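You operate a simulated robot arm through the tools that you are given. There is no shell and no other tool.

You run a simulated robot arm. Do the job below in one go: nothing can be reset, and whatever is moved stays where it is left.

JOB
Put things in order on the bare end of the bench. At the end: the black press stands where the teal scrub pad stood; the white cloth stands on top of the brown bands carton; the teal scrub pad stands where the white tissue stood; the white tissue stands where the white cloth stood; whatever was shut is shut again. Leave all else as you found it, and nothing knocked over.

Only the result counts: the job must be done as asked and must still hold three seconds after the hand-in. Knocking over, shifting, dropping, spilling or breaking anything else fails it. Flat cloth is picked up by pressing the open fingertips on it (5 to 10 N) and closing them slowly along it; thin cloth reads only 2 to 8 mm in the jaws.

ROBOT AND FRAMES
A 7-joint arm with a two-finger parallel gripper, fixed in place. Base frame: the origin is at the foot of the arm, x ahead of it, y to its left, z up; the work surface is at about z = 0.82. Readings come in m, rad, newtons and seconds.
With the tool pointing down near the work surface it reaches from about 0.3 to 0.7 m from the base axis. Its first joint turns from -1.152 to 1.152 rad. Payload 1.57 kg.
The TCP is the grasp point between the finger pads, 0.03 m short of the fingertips. In the tool frame z runs along the fingers and y along their closing line. Largest opening 0.11 m; finger width 0.024, thickness 0.012; the body of the gripper, 0.048 by 0.112 m, starts 0.078 m behind the TCP.
Orientation is told as [roll, pitch, yaw] about the base's x, y, z axes, in that order, counted from this pose: with the fingers straight down and closing along the base's y, the tool's x points along the base's -x, its y along +y and its z along -z.

CONTROLS
- The arm moves only by the tool servo_tool. Its argument "steps" is text: rows parted by semicolons, each of 7 numbers parted by spaces: the closure, from 0 (fully open) to 1 (shut), then the shift along the tool's x, y, z in units of 150 mm (1.0 is 150 mm), then the turn, a rotation vector about the tool's x, y, z in units of 180 degrees (1.0 is 180 degrees). In form: claw dx dy dz rx ry rz; .... A call has 1 to 20 rows; each row is the pose to reach, as a shift and turn from the pose commanded when the call began, along the tool's axes at that moment. A call with a number of a shift or a turn outside -1 to 1 is refused whole. A row lasts 0.2 s, in which the tool goes at most 0.05 m and 0.15 rad; a call with a longer step from one row to the next is refused whole, and so is a gripper value outside its range. Where a pose cannot be reached the arm comes as near as it can. A force on the tool above 40 N (or 10 N above the force at the start of the call, whichever is more), or a blocked arm, ends the call early, and 0.2 s more pass. Each finger travels about 0.108 m/s and halts on what it meets, pressing with about 30 N; the grip force reading is that of the motor and also rises with nothing between the fingers. The clock runs only during rows and for 0.2 s after the last one: add rows that repeat a pose to give the fingers time. The reply holds the time, the measured pose of the TCP, the force on the tool along the base axes, the opening and the grip force, in the units named above and with some noise, with the torque about the TCP (base axes, N m) and any sound that the robot's microphone picked up.
- Cameras (640 x 400 px; columns grow to the right, rows downward): "scene" is fixed at [0.1648, -0.3941, 1.3972]; the picture's right is [0.77, -0.64, 0.00], its down [-0.40, -0.47, -0.79] and it looks along [0.51, 0.60, -0.62] (base axes); focal length 363 px, centre (320, 200). "wrist" rides on the gripper at [0.07, 0.016, -0.141] in the tool frame; the picture's right is [-0.23, 0.97, 0.00], its down [-0.86, -0.20, -0.48] and it looks along [-0.47, -0.11, 0.88] (tool axes); focal length 222 px, centre (320, 200). There is no depth. A picture from a camera that has moved, and an enlarged one, comes with that camera's place and axes in the base frame and with its lens.
- grab_frame(camera): a new picture of that camera. It takes no simulated time.
- enlarge(camera, box): a new picture of the part [left, top, right, bottom] of that camera's present view, enlarged. It takes no simulated time.
- sign_off(): hands the job in; it is judged then, once.

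Nothing tells you positions but the pictures and the camera data. Unless the task says otherwise, let go and move clear before handing in.

The tools are called as a command line: name --argument value ..., lists and objects as JSON in quotes. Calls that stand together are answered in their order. servo_tool: Moves the arm, as the interface text tells. Its arguments: {"type":"object","properties":{"steps":{"type":"string"}},"required":["steps"]} The other tools are called the same way: grab_frame (camera) takes a picture; enlarge (camera, box) takes an enlarged picture of a part of a camera's view; sign_off () hands the job in.

At the start:

```text
time: 0.0
ee_pos: [0.3868, 0.0557, 1.1215]
orientation: [-0.002, -0.001, 0.0]
wrist_force: [0.0, 1.3, -1.0]
torque: [-0.03, -0.03, 0.01]
opening: 0.11
grip_force: 0.0
```

scene: 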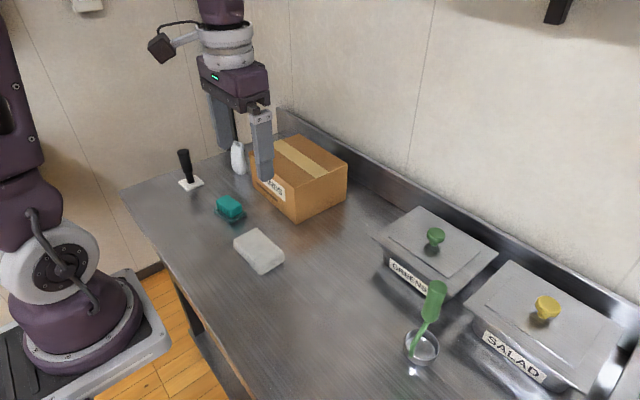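
wrist: 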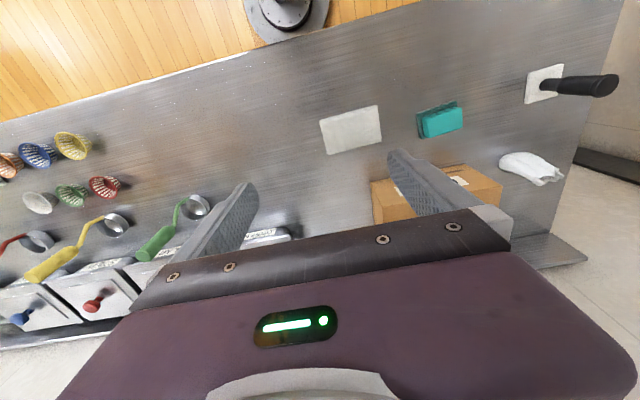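

I see a black-handled press on a white base, a teal pad, a white block, a white item beside the carton, and the carton itself. I'll look closer to tell the tissue from the cloth before moving.

enlarge --camera "scene" --box '[120, 120, 360, 290]'

enlarge --camera "wrist" --box '[300, 50, 640, 280]'

enlarge --camera "scene" --box '[360, 190, 640, 400]'

```text
2.35 times, centred on (240, 205) of scene
camera zoom: at [0.1648, -0.3941, 1.3972], right [0.77, -0.64, 0.0], down [-0.4, -0.47, -0.79], along [0.51, 0.6, -0.62], focal length 853 px, centre (508, 188)
```

zoom: 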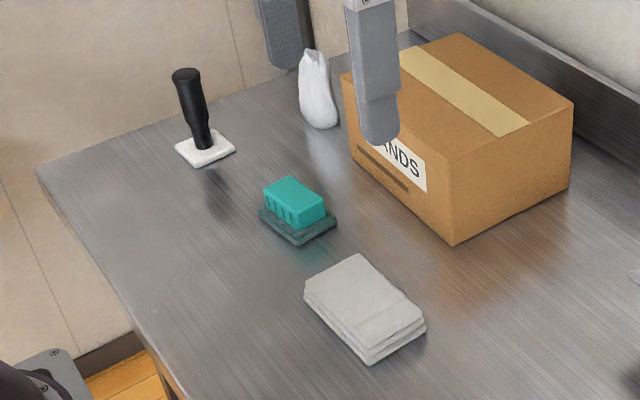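

```text
1.74 times, centred on (470, 165) of wrist
camera zoom: at [0.3169, 0.0713, 1.2633], right [0.23, 0.97, 0.0], down [0.86, -0.2, 0.48], along [0.47, -0.11, -0.88], focal length 386 px, centre (59, 261)
```

zoom: 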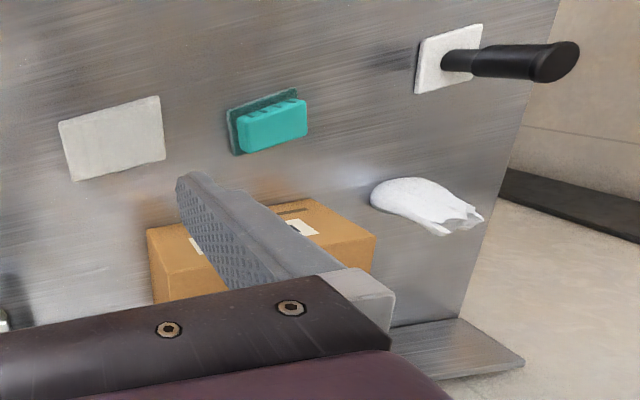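

```text
1.90 times, centred on (500, 295) of scene
camera zoom: at [0.1648, -0.3941, 1.3972], right [0.77, -0.64, 0.0], down [-0.4, -0.47, -0.79], along [0.51, 0.6, -0.62], focal length 691 px, centre (-23, 19)
```

zoom: 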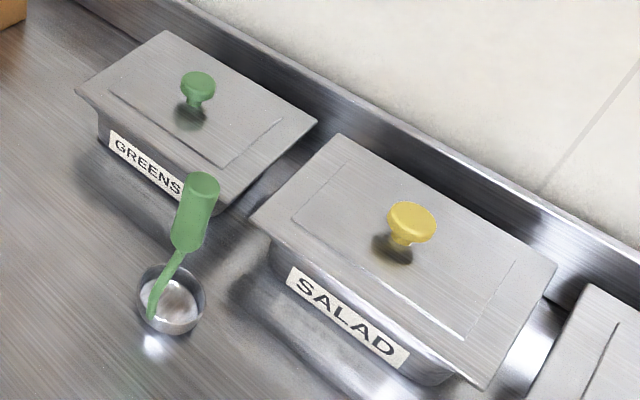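

The folded stack near (0.41, 0.10) looks like the cloth and the crumpled upright thing near (0.54, 0.40) like the tissue. I'll bring the wrist camera over that area to make sure.

servo_tool --steps "0 0 0.25 0 0 0 0; 0 0 0.5 0 0 0 0; 0 0 0.75 0 0 0 0; 0 0 1.0 0 0 0 0; 0 0 1.0 0 0 0 0"

grab_frame --camera "wrist"

grab_frame --camera "scene"

```text
time: 1.2
ee_pos: [0.3889, 0.2068, 1.1226]
orientation: [-0.001, -0.001, 0.001]
wrist_force: [0.5, 1.4, 0.0]
torque: [0.01, 0.04, -0.02]
opening: 0.1101
grip_force: 0.0
```

```text
taken
camera wrist: at [0.3184, 0.2226, 1.2637], right [0.23, 0.97, 0.0], down [0.85, -0.2, 0.48], along [0.47, -0.11, -0.88], focal length 222 px, centre (320, 200)
```

wrist: 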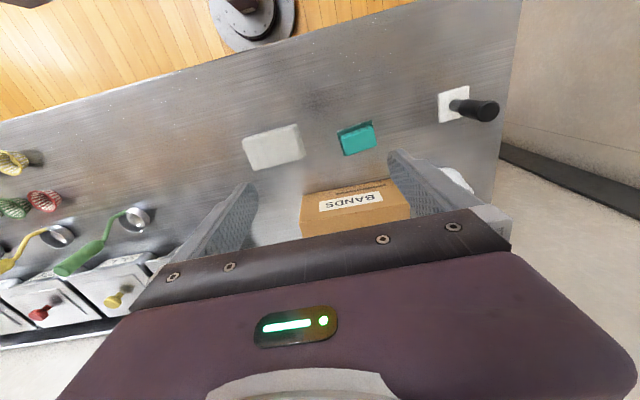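

```text
taken
```

scene: 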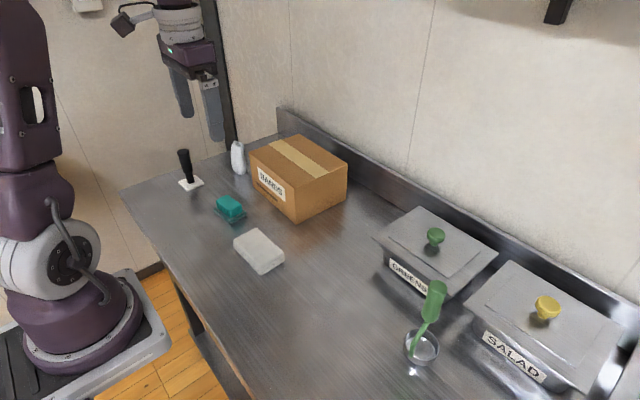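

The scene camera now has a clear view of all items. I'll zoom in on both white things.

enlarge --camera "scene" --box '[170, 130, 290, 205]'

enlarge --camera "scene" --box '[200, 185, 320, 280]'

enlarge --camera "scene" --box '[230, 120, 370, 230]'

```text
5.33 times, centred on (230, 168) of scene
camera zoom: at [0.1648, -0.3941, 1.3972], right [0.77, -0.64, 0.0], down [-0.4, -0.47, -0.79], along [0.51, 0.6, -0.62], focal length 1934 px, centre (800, 373)
```

zoom: 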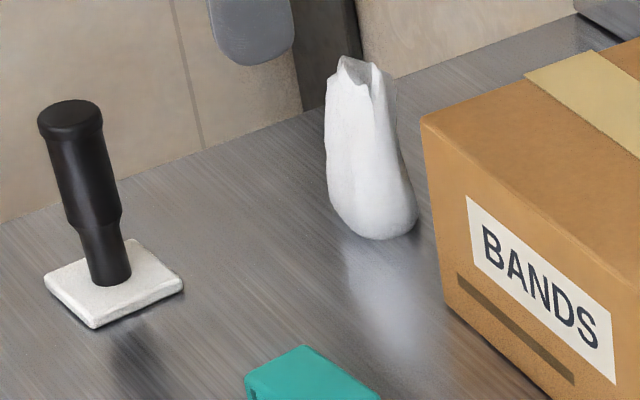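

```text
4.21 times, centred on (260, 232) of scene
camera zoom: at [0.1648, -0.3941, 1.3972], right [0.77, -0.64, 0.0], down [-0.4, -0.47, -0.79], along [0.51, 0.6, -0.62], focal length 1527 px, centre (573, 63)
```

zoom: 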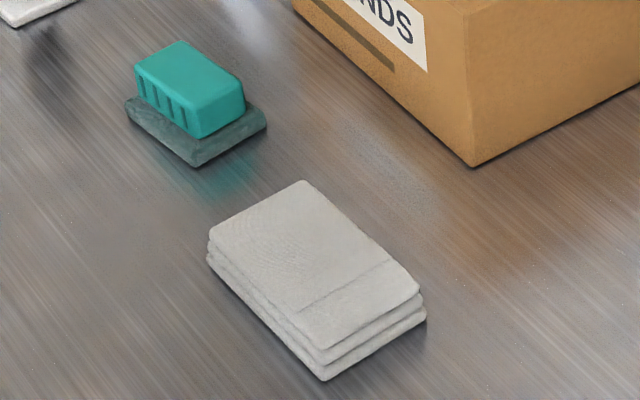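

```text
3.64 times, centred on (300, 175) of scene
camera zoom: at [0.1648, -0.3941, 1.3972], right [0.77, -0.64, 0.0], down [-0.4, -0.47, -0.79], along [0.51, 0.6, -0.62], focal length 1319 px, centre (393, 291)
```

zoom: 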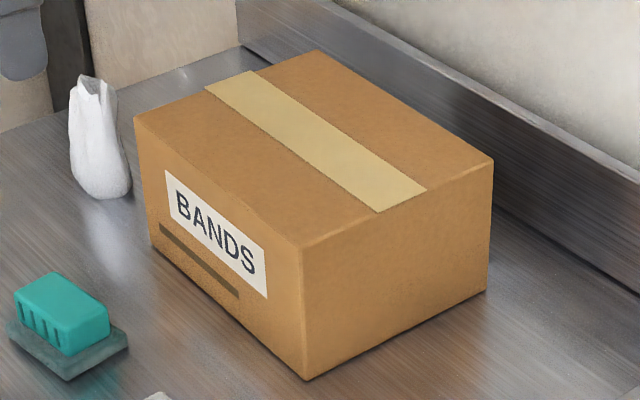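

The folded stack is the cloth (about 62 x 105 x 24 mm near (0.414, 0.110)) and the crumpled upright thing is the tissue. There's no cycle in the moves, so the order is cloth, tissue, pad, press. First I turn the jaws to close along x over the cloth.

servo_tool --steps "0 -0.0136 -0.0539 0.0733 0 0 -0.0417; 0 -0.0272 -0.1078 0.1467 0 0 -0.0833; 0 -0.0408 -0.1617 0.22 0 0 -0.125; 0 -0.0543 -0.2157 0.2933 0 0 -0.1667; 0 -0.0679 -0.2696 0.3667 0 0 -0.2083; 0 -0.0815 -0.3235 0.44 0 0 -0.25; 0 -0.0951 -0.3774 0.5133 0 0 -0.2917; 0 -0.1087 -0.4313 0.5867 0 0 -0.3333; 0 -0.1223 -0.4852 0.66 0 0 -0.375; 0 -0.1358 -0.5392 0.7333 0 0 -0.4167; 0 -0.1494 -0.5931 0.8067 0 0 -0.4583; 0 -0.163 -0.647 0.88 0 0 -0.5; 0 -0.163 -0.647 0.88 0 0 -0.5"

grab_frame --camera "wrist"

grab_frame --camera "scene"

```text
time: 4.0
ee_pos: [0.4115, 0.1072, 0.9922]
orientation: [0.0, 0.001, 1.572]
wrist_force: [-0.6, 0.4, 0.1]
torque: [0.0, 0.04, 0.0]
opening: 0.1101
grip_force: 0.0
```

```text
taken
camera wrist: at [0.3948, 0.037, 1.1336], right [-0.97, 0.23, 0.0], down [0.2, 0.86, 0.48], along [0.11, 0.47, -0.88], focal length 222 px, centre (320, 200)
```

wrist: 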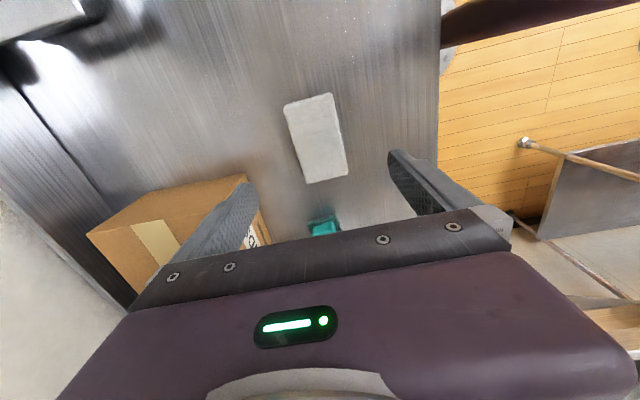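

```text
taken
```

scene: 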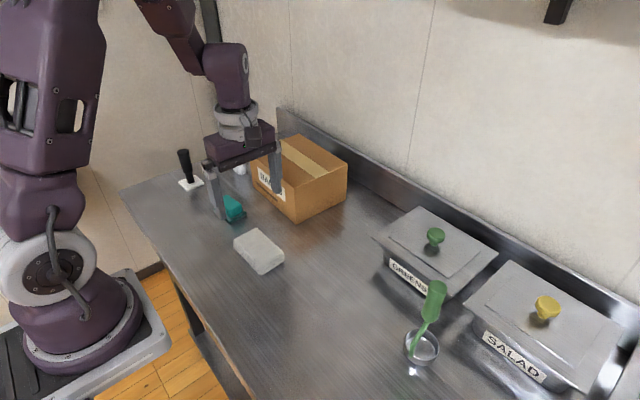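

The wrist camera confirms the cloth centre at about (0.414, 0.107), straight with the jaws. I'll lower over it to just off the bench.

servo_tool --steps "0 0 -0.017 0.2 0 0 0; 0 0 -0.017 0.4 0 0 0; 0 0 -0.017 0.6 0 0 0; 0 0 -0.017 0.75 0 0 0; 0 0 -0.017 0.85 0 0 0; 0 0 -0.017 0.9 0 0 0; 0 0 -0.017 0.9 0 0 0"

grab_frame --camera "wrist"

enlarge --camera "scene" --box '[160, 130, 360, 290]'

```text
time: 5.6
ee_pos: [0.4131, 0.1087, 0.8535]
orientation: [-0.001, 0.0, 1.57]
wrist_force: [0.2, 0.4, -0.1]
torque: [-0.02, 0.01, -0.02]
opening: 0.1102
grip_force: 0.0
```

```text
taken
camera wrist: at [0.3957, 0.0379, 0.9957], right [-0.97, 0.23, 0.0], down [0.2, 0.86, 0.48], along [0.11, 0.47, -0.88], focal length 222 px, centre (320, 200)
```

wrist: 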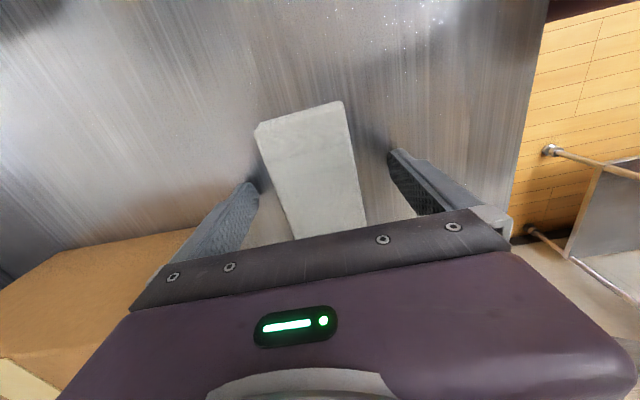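

```text
2.50 times, centred on (260, 210) of scene
camera zoom: at [0.1648, -0.3941, 1.3972], right [0.77, -0.64, 0.0], down [-0.4, -0.47, -0.79], along [0.51, 0.6, -0.62], focal length 907 px, centre (470, 175)
```

zoom: 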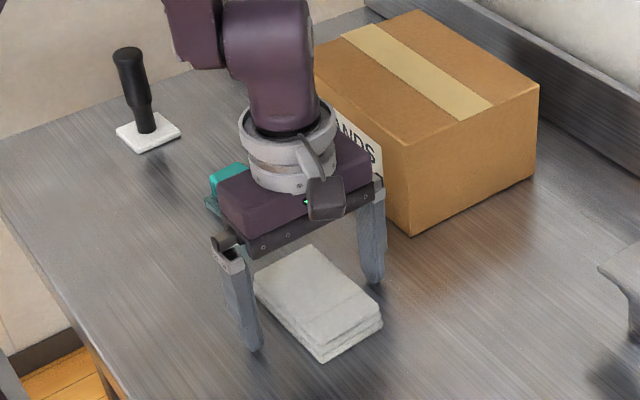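

The jaws straddle the cloth with the fingertips a few millimetres off the bench. I close gently and read the opening.

servo_tool --steps "0.2 0 0 0 0 0 0; 0.35 0 0 0 0 0 0; 0.45 0 0 0 0 0 0; 0.55 0 0 0 0 0 0; 0.6 0 0 0 0 0 0; 0.6 0 0 0 0 0 0"

enlarge --camera "scene" --box '[160, 130, 360, 290]'

```text
time: 7.0
ee_pos: [0.4132, 0.1078, 0.8531]
orientation: [0.001, 0.001, 1.572]
wrist_force: [0.0, -0.3, 1.1]
torque: [-0.02, -0.04, 0.06]
opening: 0.064
grip_force: 30.0
```

```text
2.50 times, centred on (260, 210) of scene
camera zoom: at [0.1648, -0.3941, 1.3972], right [0.77, -0.64, 0.0], down [-0.4, -0.47, -0.79], along [0.51, 0.6, -0.62], focal length 907 px, centre (470, 175)
```

zoom: 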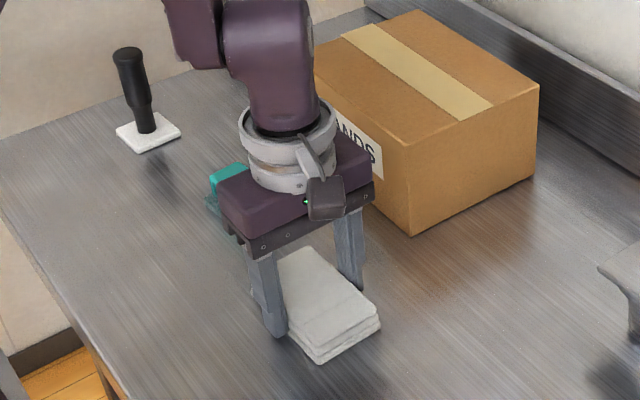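

The jaws stopped on the cloth at 64 mm with a firm grip. I lift it straight up.

servo_tool --steps "0.7 0 0 -0.05 0 0 0; 0.7 0 0 -0.2 0 0 0; 0.7 0 0 -0.4 0 0 0; 0.7 0 0 -0.6 0 0 0; 0.7 0 0 -0.8 0 0 0; 0.7 0 0 -1 0 0 0; 0.7 0 0 -1 0 0 0"

grab_frame --camera "scene"

grab_frame --camera "wrist"

```text
time: 8.6
ee_pos: [0.4128, 0.1064, 1.0037]
orientation: [0.0, 0.002, 1.571]
wrist_force: [-0.1, 0.1, -0.5]
torque: [-0.02, 0.02, 0.01]
opening: 0.064
grip_force: 29.9
```

```text
taken
```

scene: 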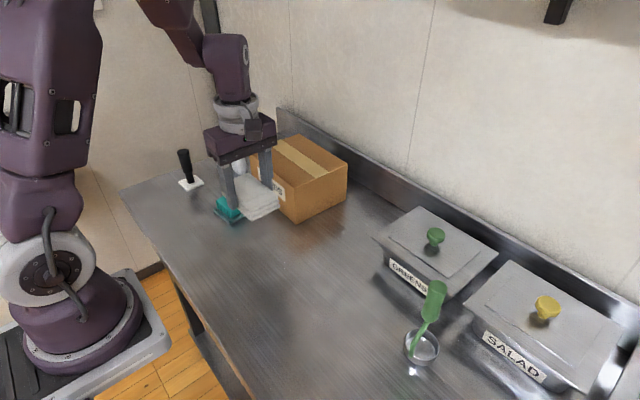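

```text
taken
camera wrist: at [0.3961, 0.0354, 1.1458], right [-0.97, 0.23, 0.0], down [0.2, 0.86, 0.48], along [0.11, 0.47, -0.88], focal length 222 px, centre (320, 200)
```

wrist: 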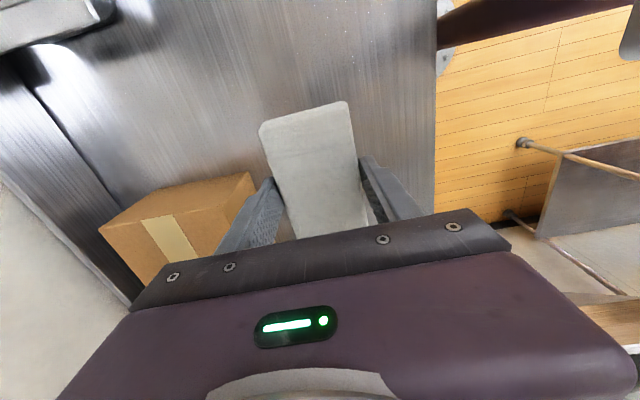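

The cloth is up and held level. I carry it to above the carton's centre, about (0.612, 0.232).

servo_tool --steps "0.7 0 0 -0.1 0 0 0; 0.7 -0.15 -0.12 -0.15 0 0 0; 0.7 -0.32 -0.26 -0.15 0 0 0; 0.7 -0.49 -0.4 -0.15 0 0 0; 0.7 -0.66 -0.55 -0.15 0 0 0; 0.7 -0.833 -0.7 -0.15 0 0 0; 0.7 -0.833 -0.7 -0.15 0 0 0"

servo_tool --steps "0.7 0 -0.15 0 0 0 0; 0.7 0 -0.31 0 0 0 0; 0.7 0 -0.47 0 0 0 0; 0.7 0 -0.627 0 0 0 0; 0.7 0 -0.627 0 0 0 0"

grab_frame --camera "scene"

grab_frame --camera "wrist"

```text
time: 10.2
ee_pos: [0.5192, 0.2297, 1.0307]
orientation: [0.0, -0.001, 1.572]
wrist_force: [-0.3, 0.0, 0.0]
torque: [0.01, 0.03, 0.0]
opening: 0.0638
grip_force: 29.5
```

```text
time: 11.4
ee_pos: [0.6121, 0.2312, 1.0308]
orientation: [0.002, 0.0, 1.571]
wrist_force: [-0.3, 0.5, 0.0]
torque: [0.01, 0.0, 0.01]
opening: 0.0637
grip_force: 30.1
```

```text
taken
```

scene: 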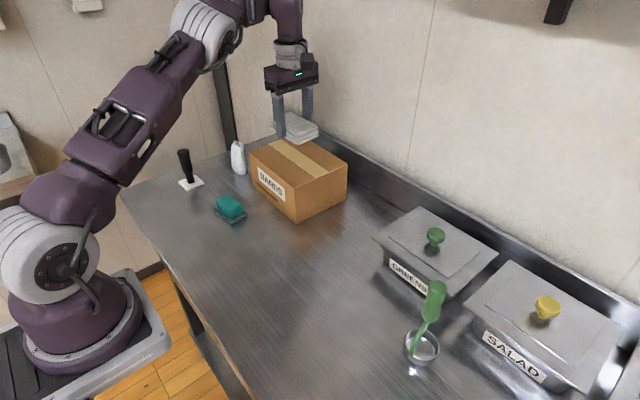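

```text
taken
camera wrist: at [0.5956, 0.1616, 1.172], right [-0.97, 0.23, 0.0], down [0.2, 0.86, 0.48], along [0.11, 0.47, -0.88], focal length 222 px, centre (320, 200)
```

wrist: 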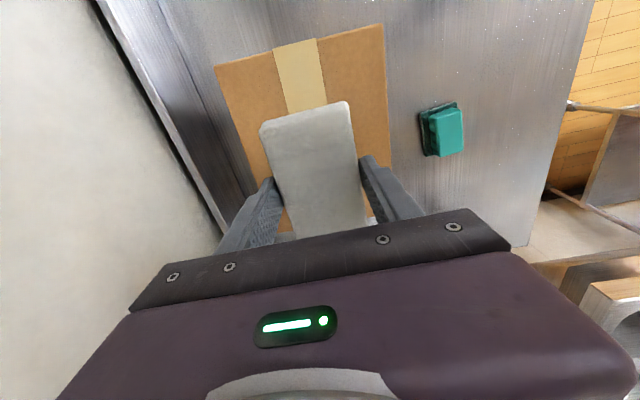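

The cloth hangs over the carton's centre, which the wrist view confirms at about (0.611, 0.232). I lower it to just above the lid, then creep down while reading the force.

servo_tool --steps "0.7 0 0 0.15 0 0 0; 0.7 0 0 0.3 0 0 0; 0.7 0 0 0.37 0 0 0; 0.7 0 0 0.4 0 0 0; 0.7 0 0 0.4 0 0 0"

enlarge --camera "scene" --box '[220, 60, 380, 230]'

```text
time: 12.6
ee_pos: [0.6141, 0.2316, 0.968]
orientation: [0.0, 0.0, 1.571]
wrist_force: [0.5, -0.4, -1.5]
torque: [0.0, 0.02, 0.04]
opening: 0.0636
grip_force: 29.7
```

```text
2.35 times, centred on (300, 145) of scene
camera zoom: at [0.1648, -0.3941, 1.3972], right [0.77, -0.64, 0.0], down [-0.4, -0.47, -0.79], along [0.51, 0.6, -0.62], focal length 853 px, centre (367, 329)
```

zoom: 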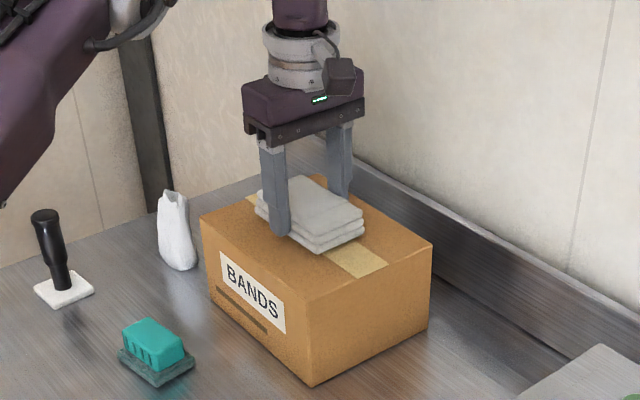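

servo_tool --steps "0.7 0 0 0.013 0 0 0; 0.7 0 0 0.027 0 0 0; 0.7 0 0 0.027 0 0 0"

```text
time: 13.4
ee_pos: [0.6142, 0.2339, 0.9642]
orientation: [-0.001, 0.001, 1.57]
wrist_force: [-0.1, 0.2, -0.3]
torque: [0.02, 0.02, 0.02]
opening: 0.0637
grip_force: 29.9
```

The cloth is just above the lid with no contact yet. I keep creeping down.

servo_tool --steps "0.7 0 0 0.01 0 0 0; 0.7 0 0 0.02 0 0 0; 0.7 0 0 0.02 0 0 0"

```text
time: 14.2
ee_pos: [0.6139, 0.2328, 0.964]
orientation: [-0.006, -0.002, 1.57]
wrist_force: [-1.9, -0.9, 8.5]
torque: [-0.04, 0.32, 0.0]
opening: 0.0637
grip_force: 29.9
stopped in row 3: the force on the tool passed its limit at 42 N (the readings are from after the stop); the commanded pose is now the measured one
```

The cloth touches the lid at TCP z of about 0.963. I ease up a hair, open, and look.

servo_tool --steps "0.7 0 0 -0.005 0 0 0; 0.5 0 0 -0.005 0 0 0; 0.35 0 0 -0.005 0 0 0; 0.2 0 0 -0.005 0 0 0; 0.1 0 0 -0.005 0 0 0; 0.1 0 0 -0.005 0 0 0"

enlarge --camera "scene" --box '[220, 60, 380, 230]'

grab_frame --camera "wrist"

```text
time: 15.6
ee_pos: [0.6157, 0.2323, 0.9647]
orientation: [-0.004, -0.001, 1.571]
wrist_force: [0.0, 0.6, 0.4]
torque: [0.0, 0.02, 0.0]
opening: 0.0991
grip_force: 0.0
```

```text
2.35 times, centred on (300, 145) of scene
camera zoom: at [0.1648, -0.3941, 1.3972], right [0.77, -0.64, 0.0], down [-0.4, -0.47, -0.79], along [0.51, 0.6, -0.62], focal length 853 px, centre (367, 329)
```

zoom: 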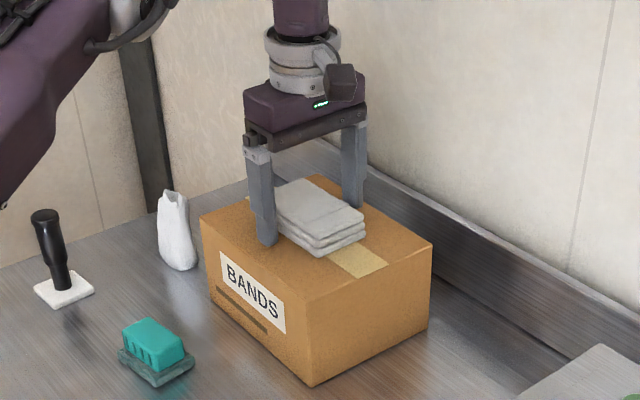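

```text
taken
camera wrist: at [0.5975, 0.1622, 1.1056], right [-0.97, 0.23, 0.0], down [0.2, 0.85, 0.48], along [0.11, 0.47, -0.88], focal length 222 px, centre (320, 200)
```

wrist: 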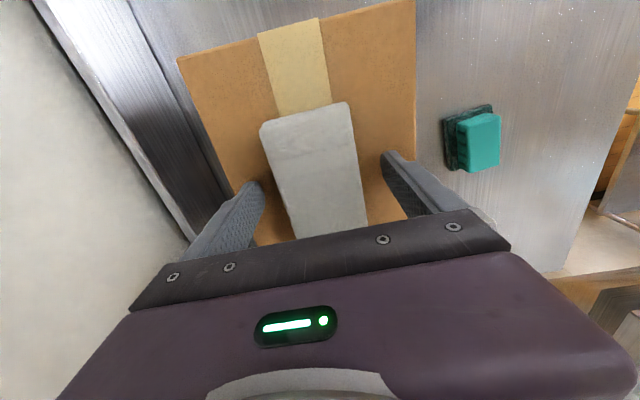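

The cloth sits flat on the carton. I rise clear and move toward the tissue for a closer look.

servo_tool --steps "0.1 0 0 -0.1 0 0 0; 0 0 0 -0.3 0 0 0; 0 0 0 -0.55 0 0 0; 0 0 0 -0.8 0 0 0; 0 -0.2 0.1 -0.9 0 0 0; 0 -0.45 0.25 -0.9 0 0 0; 0 -0.7 0.4 -0.9 0 0 0; 0 -0.95 0.48 -0.9 0 0 0; 0 -0.95 0.48 -0.9 0 0 0"

grab_frame --camera "wrist"

grab_frame --camera "scene"

```text
time: 17.6
ee_pos: [0.5287, 0.3595, 1.0968]
orientation: [-0.005, -0.003, 1.569]
wrist_force: [-0.1, 0.4, 0.2]
torque: [0.02, 0.02, 0.02]
opening: 0.11
grip_force: 0.0
out of reach, approached as far as the arm can: row 5, 6, 7, 8, 9
```

```text
taken
camera wrist: at [0.5113, 0.2892, 1.239], right [-0.97, 0.23, 0.0], down [0.2, 0.85, 0.48], along [0.11, 0.47, -0.88], focal length 222 px, centre (320, 200)
```

wrist: 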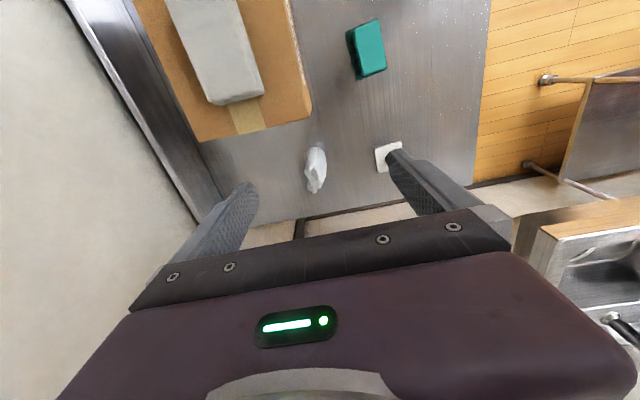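

```text
taken
```

scene: 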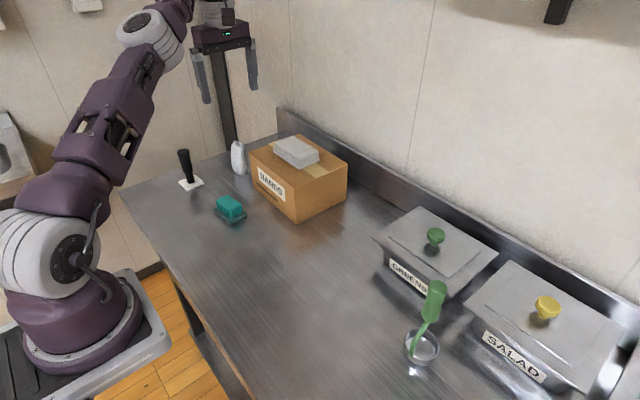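

That height is at the edge of reach, but lower is fine. I'll zoom in on the tissue from here.

enlarge --camera "wrist" --box '[270, 110, 430, 220]'

enlarge --camera "scene" --box '[215, 130, 275, 180]'

```text
3.64 times, centred on (350, 165) of wrist
camera zoom: at [0.5113, 0.2892, 1.239], right [-0.97, 0.23, 0.0], down [0.2, 0.85, 0.48], along [0.11, 0.47, -0.88], focal length 808 px, centre (211, 327)
```

zoom: 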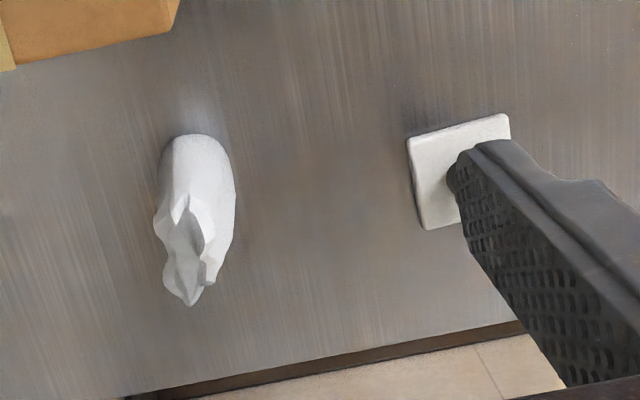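

```text
8.00 times, centred on (245, 155) of scene
camera zoom: at [0.1648, -0.3941, 1.3972], right [0.77, -0.64, 0.0], down [-0.4, -0.47, -0.79], along [0.51, 0.6, -0.62], focal length 2901 px, centre (920, 560)
```

zoom: 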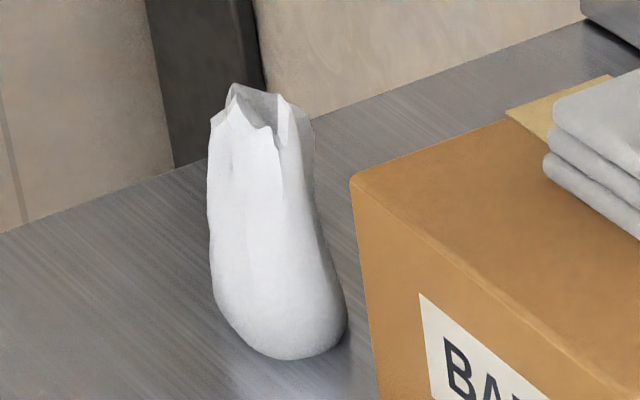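

The tissue's body is about 40 mm wide, centred near (0.547, 0.412), and it narrows toward the top. I go down a bit first to get back into reach, then check the pose.

servo_tool --steps "0 0 0 0.2 0 0 0; 0 0 0 0.4 0 0 0; 0 0 0 0.5 0 0 0; 0 0 0 0.5 0 0 0"

```text
time: 18.6
ee_pos: [0.5312, 0.3611, 1.065]
orientation: [0.0, 0.004, 1.574]
wrist_force: [0.8, 0.0, 0.6]
torque: [-0.01, 0.01, 0.01]
opening: 0.1103
grip_force: 0.1
out of reach, approached as far as the arm can: row 2, 3, 4
```

The arm reports the edge of its reach here. I'll hold in place and pull back toward the base a little while going down.

servo_tool --steps "0 0.1 0.1 0 0 0 0; 0 0.2 0.2 0 0 0 0; 0 0.2 0.2 0 0 0 0"

```text
time: 19.4
ee_pos: [0.53, 0.3612, 1.0667]
orientation: [0.0, 0.005, 1.575]
wrist_force: [0.0, 0.0, -0.9]
torque: [-0.01, -0.01, 0.01]
opening: 0.1098
grip_force: 0.0
out of reach, approached as far as the arm can: row 1, 2, 3
```

The arm looks stuck against a joint limit with this yaw. I'll turn the yaw back toward the arm's natural direction.

servo_tool --steps "0 0.2 0.2 0 0 0 0.04; 0 0.3 0.3 0 0 0 0.08; 0 0.3 0.3 0 0 0 0.12; 0 0.3 0.3 0 0 0 0.16; 0 0.3 0.3 0 0 0 0.16"

grab_frame --camera "scene"

```text
time: 20.6
ee_pos: [0.4816, 0.3147, 1.0669]
orientation: [-0.004, -0.004, 1.065]
wrist_force: [0.3, 0.3, 0.4]
torque: [0.03, -0.01, -0.02]
opening: 0.1099
grip_force: 0.1
out of reach, approached as far as the arm can: row 1, 2, 3
```

```text
taken
```

scene: 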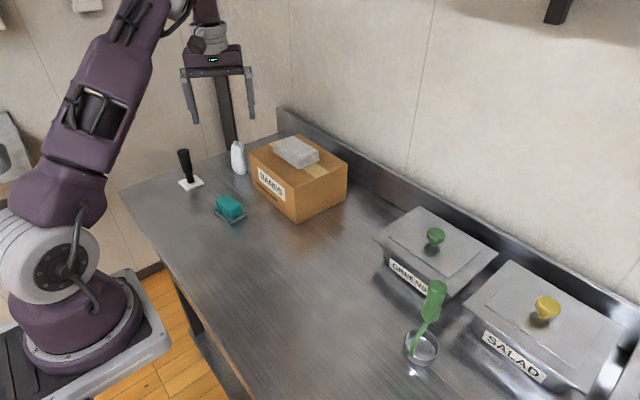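

Free again; each call starts from the measured pose. With yaw of about 1.07 the jaws still clear the carton, so I'll go lower and then out over the tissue in small moves.

servo_tool --steps "0.2 0 0 0.2 0 0 0; 0.2 0 0 0.4 0 0 0; 0.2 -0.2 -0.017 0.44 0 0 0; 0.2 -0.4 -0.034 0.44 0 0 0; 0.2 -0.6 -0.05 0.44 0 0 0; 0.2 -0.779 -0.067 0.44 0 0 0; 0.2 -0.779 -0.067 0.44 0 0 0"

grab_frame --camera "wrist"

enlarge --camera "scene" --box '[140, 60, 300, 210]'

```text
time: 22.2
ee_pos: [0.53, 0.3963, 0.9977]
orientation: [-0.002, -0.002, 1.068]
wrist_force: [0.6, -0.8, -0.5]
torque: [-0.01, -0.01, -0.01]
opening: 0.0878
grip_force: 0.1
out of reach, approached as far as the arm can: row 6, 7
```

```text
taken
camera wrist: at [0.4806, 0.3418, 1.1396], right [-0.74, 0.67, 0.0], down [0.58, 0.65, 0.48], along [0.32, 0.36, -0.88], focal length 222 px, centre (320, 200)
```

wrist: 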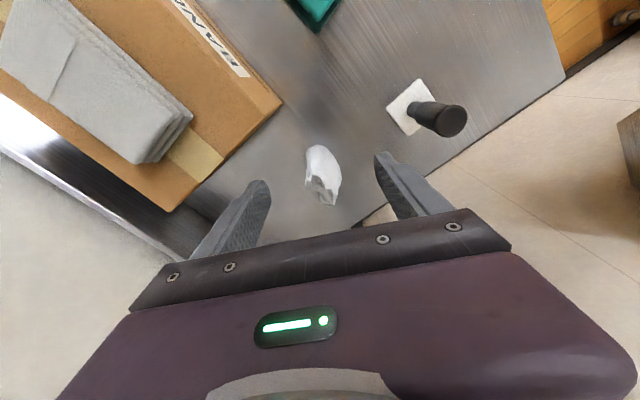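

```text
2.67 times, centred on (220, 135) of scene
camera zoom: at [0.1648, -0.3941, 1.3972], right [0.77, -0.64, 0.0], down [-0.4, -0.47, -0.79], along [0.51, 0.6, -0.62], focal length 967 px, centre (587, 373)
```

zoom: 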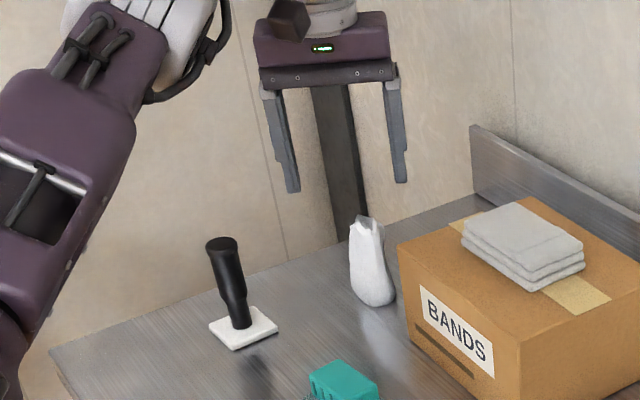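

Reach grows as I go lower, and the jaws are lined up to straddle the tissue. I'll go down while sliding outward the last 2 cm with the jaws open around it.

servo_tool --steps "0.2 0 -0.02 0.15 0 0 0; 0.2 0 -0.045 0.3 0 0 0; 0.2 -0.03 -0.045 0.45 0 0 0; 0.2 -0.08 -0.045 0.6 0 0 0; 0.2 -0.08 -0.045 0.6 0 0 0"

grab_frame --camera "wrist"

enlarge --camera "scene" --box '[160, 80, 300, 210]'

```text
time: 23.4
ee_pos: [0.541, 0.3978, 0.9134]
orientation: [0.001, 0.008, 1.072]
wrist_force: [-0.4, 0.8, 0.4]
torque: [-0.01, 0.01, 0.0]
opening: 0.088
grip_force: 0.1
out of reach, approached as far as the arm can: row 4
```

```text
taken
camera wrist: at [0.4925, 0.3464, 1.0556], right [-0.75, 0.67, 0.0], down [0.59, 0.66, 0.47], along [0.32, 0.35, -0.88], focal length 222 px, centre (320, 200)
```

wrist: 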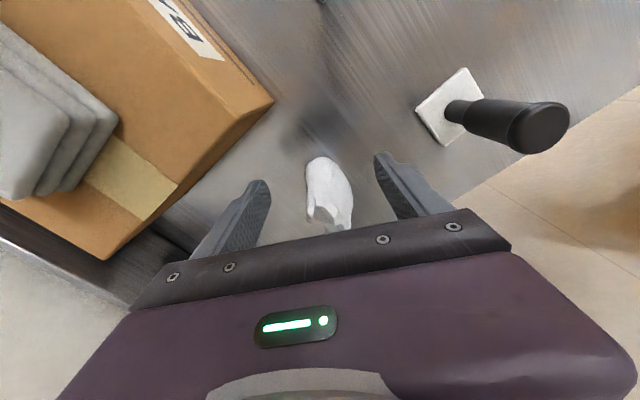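

```text
3.08 times, centred on (230, 145) of scene
camera zoom: at [0.1648, -0.3941, 1.3972], right [0.77, -0.64, 0.0], down [-0.4, -0.47, -0.79], along [0.51, 0.6, -0.62], focal length 1116 px, centre (597, 369)
```

zoom: 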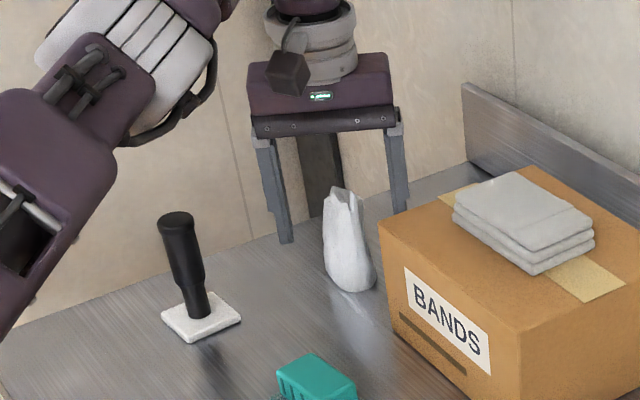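

Nearly there: I go down to grasp height first, then out the last centimetre.

servo_tool --steps "0.2 0 0 0.1 0 0 0; 0.2 0 0 0.2 0 0 0; 0.2 0 0 0.3 0 0 0; 0.2 -0.05 0.005 0.3 0 0 0; 0.2 -0.1 0.01 0.3 0 0 0; 0.2 -0.1 0.01 0.3 0 0 0"

grab_frame --camera "wrist"

enlarge --camera "scene" --box '[160, 80, 300, 210]'

```text
time: 24.8
ee_pos: [0.54, 0.4078, 0.8645]
orientation: [-0.004, -0.005, 1.067]
wrist_force: [0.4, -1.6, 0.6]
torque: [-0.02, 0.03, -0.01]
opening: 0.0878
grip_force: 0.1
out of reach, approached as far as the arm can: row 4, 5, 6
```

```text
taken
camera wrist: at [0.4911, 0.3531, 1.0067], right [-0.74, 0.67, 0.0], down [0.58, 0.65, 0.48], along [0.32, 0.36, -0.88], focal length 222 px, centre (320, 200)
```

wrist: 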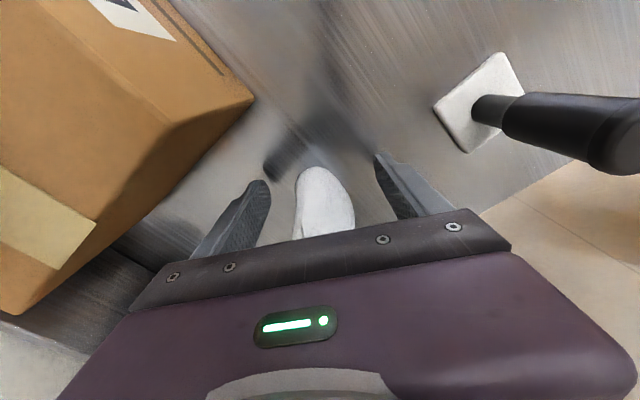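

```text
3.08 times, centred on (230, 145) of scene
camera zoom: at [0.1648, -0.3941, 1.3972], right [0.77, -0.64, 0.0], down [-0.4, -0.47, -0.79], along [0.51, 0.6, -0.62], focal length 1116 px, centre (597, 369)
```

zoom: 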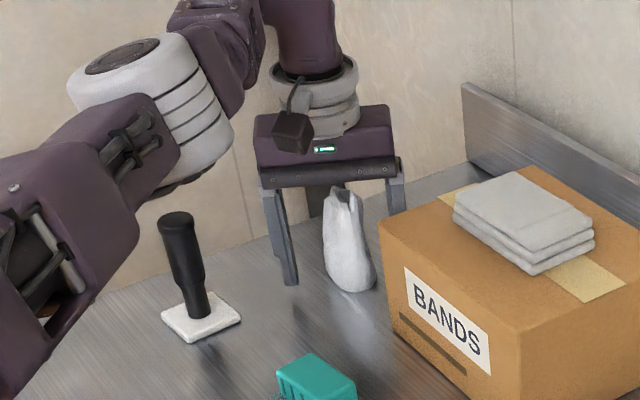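

The jaws straddle the tissue but sit about 1 cm short of its centre, at the arm's limit. A slight tilt of the fingers outward (about 5°) gives the missing reach, and I'll keep the same tilt when setting it down.

servo_tool --steps "0.2 -0.02 0 0 0 -0.013 0; 0.2 -0.04 0 0 0 -0.0265 0; 0.2 -0.065 0 0 0 -0.0265 0; 0.2 -0.065 0 0 0 -0.0265 0"

grab_frame --camera "wrist"

enlarge --camera "scene" --box '[160, 80, 300, 210]'

```text
time: 25.8
ee_pos: [0.5457, 0.4157, 0.865]
orientation: [-0.005, -0.088, 1.067]
wrist_force: [0.6, -0.2, -0.3]
torque: [0.02, 0.01, -0.02]
opening: 0.088
grip_force: 0.0
```

```text
taken
camera wrist: at [0.4903, 0.3515, 1.0006], right [-0.74, 0.67, 0.02], down [0.56, 0.61, 0.55], along [0.36, 0.42, -0.83], focal length 222 px, centre (320, 200)
```

wrist: 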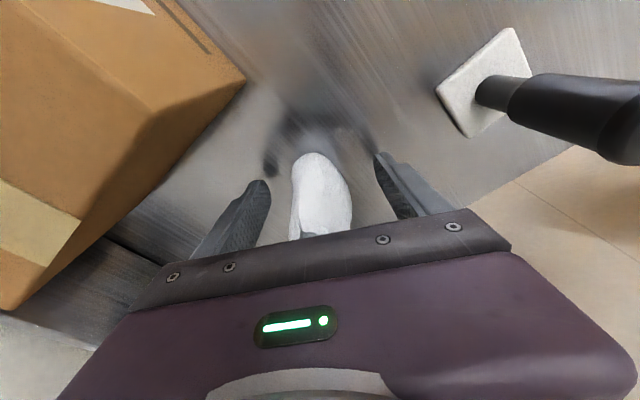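

```text
3.08 times, centred on (230, 145) of scene
camera zoom: at [0.1648, -0.3941, 1.3972], right [0.77, -0.64, 0.0], down [-0.4, -0.47, -0.79], along [0.51, 0.6, -0.62], focal length 1116 px, centre (597, 369)
```

zoom: 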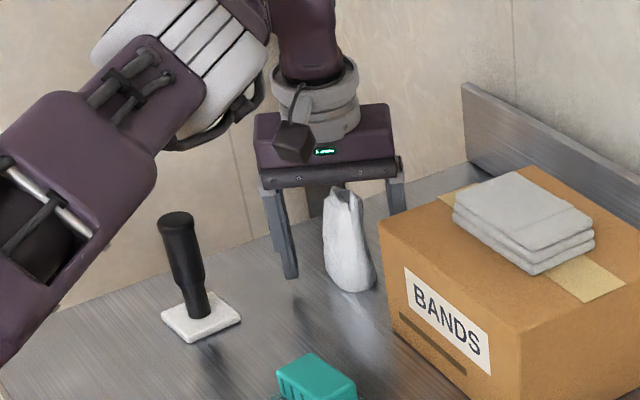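

The jaws are now centred on the tissue. I close slowly, in stages.

servo_tool --steps "0.35 0 0 0 0 0 0; 0.45 0 0 0 0 0 0; 0.52 0 0 0 0 0 0; 0.58 0 0 0 0 0 0; 0.63 0 0 0 0 0 0; 0.63 0 0 0 0 0 0"

enlarge --camera "scene" --box '[160, 80, 300, 210]'

grab_frame --camera "wrist"

```text
time: 27.2
ee_pos: [0.5446, 0.4159, 0.8647]
orientation: [-0.004, -0.088, 1.069]
wrist_force: [-0.6, 0.2, -0.7]
torque: [0.01, 0.02, 0.01]
opening: 0.0406
grip_force: 0.0
```

```text
3.08 times, centred on (230, 145) of scene
camera zoom: at [0.1648, -0.3941, 1.3972], right [0.77, -0.64, 0.0], down [-0.4, -0.47, -0.79], along [0.51, 0.6, -0.62], focal length 1116 px, centre (597, 369)
```

zoom: 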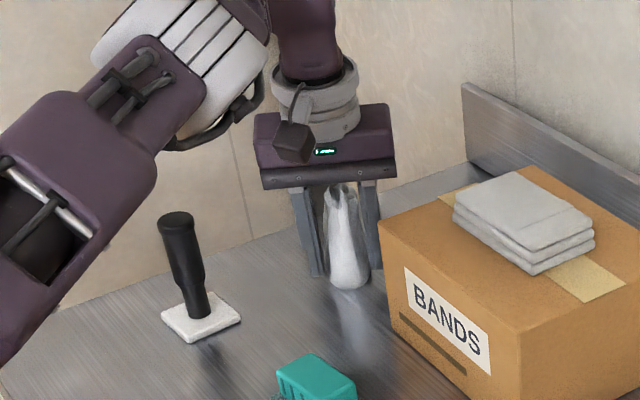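

```text
taken
camera wrist: at [0.4903, 0.3516, 1.0006], right [-0.74, 0.67, 0.02], down [0.56, 0.61, 0.55], along [0.36, 0.42, -0.83], focal length 222 px, centre (320, 200)
```

wrist: 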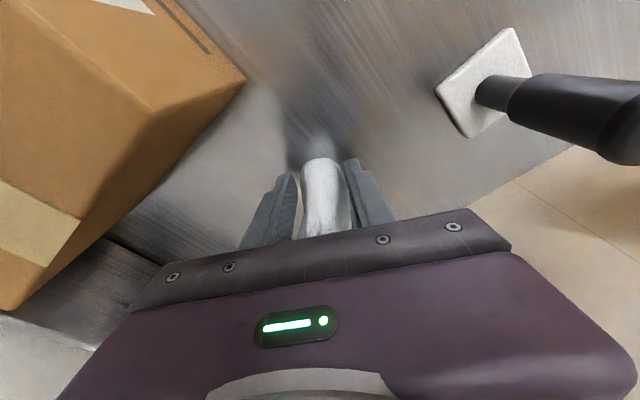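

No grip force yet at 41 mm. I close a little more.

servo_tool --steps "0.66 0 0 0 0 0 0; 0.69 0 0 0 0 0 0; 0.72 0 0 0 0 0 0; 0.72 0 0 0 0 0 0"

enlarge --camera "wrist" --box '[230, 120, 430, 250]'

```text
time: 28.2
ee_pos: [0.5461, 0.4164, 0.8661]
orientation: [-0.003, -0.088, 1.068]
wrist_force: [-0.9, 0.5, -0.5]
torque: [0.03, -0.02, -0.03]
opening: 0.0384
grip_force: 29.8
```

```text
3.08 times, centred on (330, 185) of wrist
camera zoom: at [0.4903, 0.3516, 1.0006], right [-0.74, 0.67, 0.02], down [0.56, 0.61, 0.55], along [0.36, 0.42, -0.83], focal length 684 px, centre (289, 246)
```

zoom: 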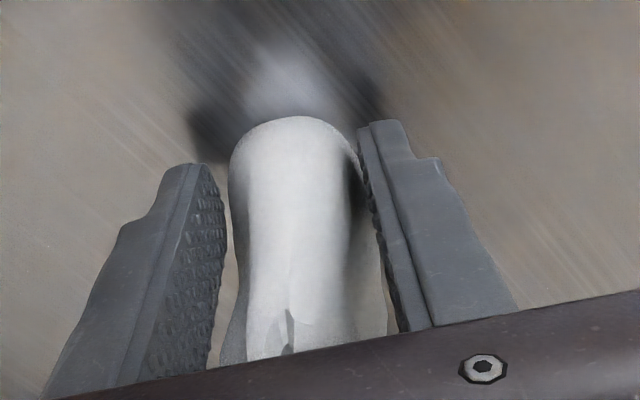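

Firm grip at 38 mm. I lift along the tool axis (up and slightly inward).

servo_tool --steps "0.75 0 0 -0.05 0 0 0; 0.75 0 0 -0.2 0 0 0; 0.75 0 0 -0.4 0 0 0; 0.75 0.05 0 -0.6 0 0 0; 0.75 0.08 0 -0.75 0 0 0; 0.75 0.08 0 -0.75 0 0 0"

grab_frame --camera "scene"

grab_frame --camera "wrist"

```text
time: 29.6
ee_pos: [0.5362, 0.3967, 0.979]
orientation: [-0.003, -0.084, 1.068]
wrist_force: [-0.3, -0.1, 0.4]
torque: [-0.01, 0.01, -0.01]
opening: 0.0383
grip_force: 30.1
```

```text
taken
```

scene: 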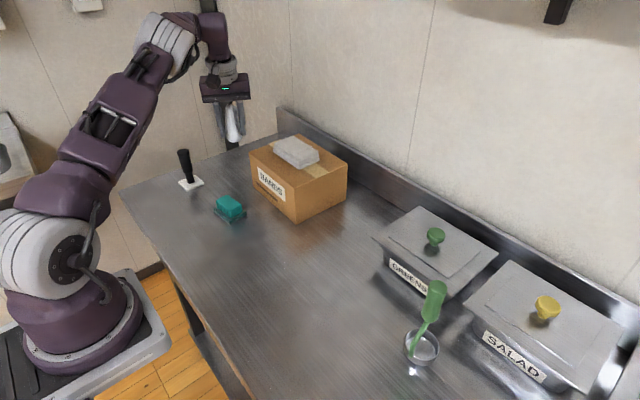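

```text
taken
camera wrist: at [0.4816, 0.3327, 1.1132], right [-0.74, 0.67, 0.02], down [0.56, 0.61, 0.55], along [0.36, 0.42, -0.83], focal length 222 px, centre (320, 200)
```

wrist: 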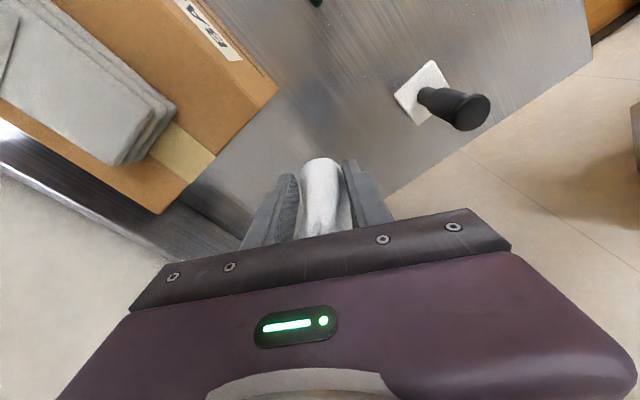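

The tissue is held upright. I carry it past the carton's front corner on the arm side, keeping height and tilt.

servo_tool --steps "0.75 0.03 0.07 0 0 0 0; 0.75 0.1 0.132 -0.01 0 0 0; 0.75 0.28 0.132 -0.025 0 0 0; 0.75 0.46 0.132 -0.04 0 0 0; 0.75 0.64 0.132 -0.055 0 0 0; 0.75 0.808 0.132 -0.07 0 0 0; 0.75 0.808 0.132 -0.07 0 0 0"

```text
time: 31.2
ee_pos: [0.4605, 0.2979, 0.9775]
orientation: [-0.003, -0.087, 1.068]
wrist_force: [-0.1, 0.0, -0.1]
torque: [-0.01, -0.01, 0.0]
opening: 0.0381
grip_force: 30.5
```

servo_tool --steps "0.75 0.16 -0.042 -0.014 0 0 0; 0.75 0.32 -0.085 -0.028 0 0 0; 0.75 0.48 -0.127 -0.042 0 0 0; 0.75 0.644 -0.17 -0.056 0 0 0; 0.75 0.644 -0.17 -0.056 0 0 0"

servo_tool --steps "0.75 0.16 -0.042 -0.014 0 0 0; 0.75 0.32 -0.085 -0.028 0 0 0; 0.75 0.48 -0.127 -0.042 0 0 0; 0.75 0.644 -0.17 -0.056 0 0 0; 0.75 0.644 -0.17 -0.056 0 0 0"

grab_frame --camera "scene"

grab_frame --camera "wrist"

```text
time: 32.4
ee_pos: [0.4352, 0.2014, 0.9782]
orientation: [-0.004, -0.085, 1.068]
wrist_force: [-0.3, -0.2, 0.1]
torque: [-0.02, -0.02, 0.0]
opening: 0.0382
grip_force: 30.1
```

```text
time: 33.6
ee_pos: [0.4103, 0.1059, 0.9783]
orientation: [-0.004, -0.087, 1.068]
wrist_force: [1.0, -0.2, 1.2]
torque: [0.01, -0.01, 0.0]
opening: 0.0385
grip_force: 29.4
```

```text
taken
```

scene: 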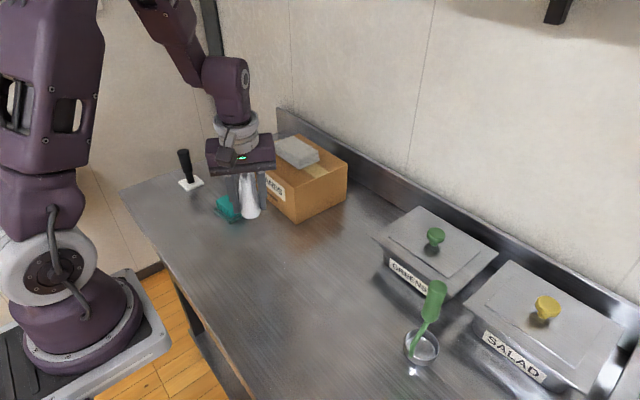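

```text
taken
camera wrist: at [0.3548, 0.0423, 1.1143], right [-0.74, 0.67, 0.02], down [0.56, 0.61, 0.55], along [0.36, 0.42, -0.83], focal length 222 px, centre (320, 200)
```

wrist: 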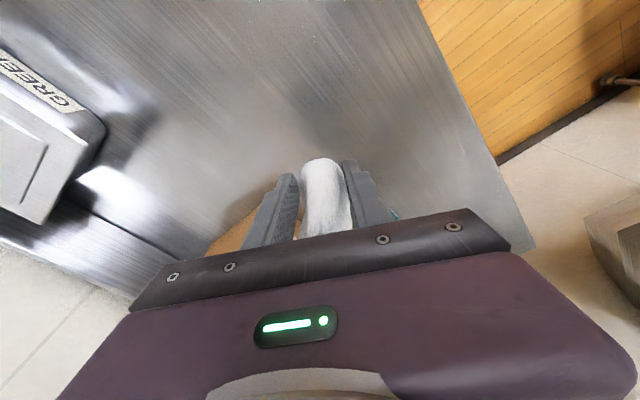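

The tissue is over the cloth's old place. I lower it vertically to just above the bench.

servo_tool --steps "0.75 0.0155 0 0.18 0 0 0; 0.75 0.031 0 0.36 0 0 0; 0.75 0.047 0 0.54 0 0 0; 0.75 0.056 0 0.65 0 0 0; 0.75 0.061 0 0.71 0 0 0; 0.75 0.061 0 0.71 0 0 0"

enlarge --camera "scene" --box '[180, 150, 320, 280]'

```text
time: 35.0
ee_pos: [0.4084, 0.1059, 0.8708]
orientation: [-0.005, -0.088, 1.067]
wrist_force: [-0.3, -0.9, -0.2]
torque: [0.02, -0.03, -0.01]
opening: 0.0381
grip_force: 30.3
```

```text
3.08 times, centred on (250, 215) of scene
camera zoom: at [0.1648, -0.3941, 1.3972], right [0.77, -0.64, 0.0], down [-0.4, -0.47, -0.79], along [0.51, 0.6, -0.62], focal length 1116 px, centre (535, 154)
```

zoom: 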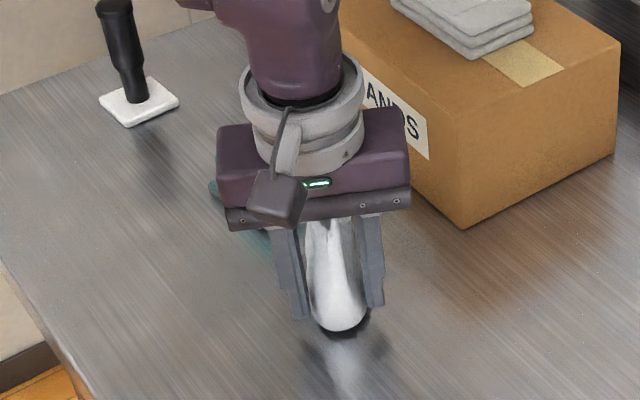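

servo_tool --steps "0.75 0 0 0.01 0 0 0; 0.75 0 0 0.02 0 0 0; 0.75 0 0 0.027 0 0 0; 0.75 0 0 0.027 0 0 0"

```text
time: 36.0
ee_pos: [0.4094, 0.1051, 0.867]
orientation: [-0.003, -0.087, 1.068]
wrist_force: [1.1, -0.3, -0.8]
torque: [0.03, 0.01, -0.02]
opening: 0.0382
grip_force: 30.3
```

Still no contact. One more millimetre or two.

servo_tool --steps "0.75 0 0 0.006 0 0 0; 0.75 0 0 0.012 0 0 0; 0.75 0 0 0.012 0 0 0"

```text
time: 36.8
ee_pos: [0.4091, 0.1054, 0.8653]
orientation: [-0.003, -0.086, 1.07]
wrist_force: [-0.4, 0.1, 1.4]
torque: [0.05, 0.04, -0.01]
opening: 0.0384
grip_force: 29.9
```

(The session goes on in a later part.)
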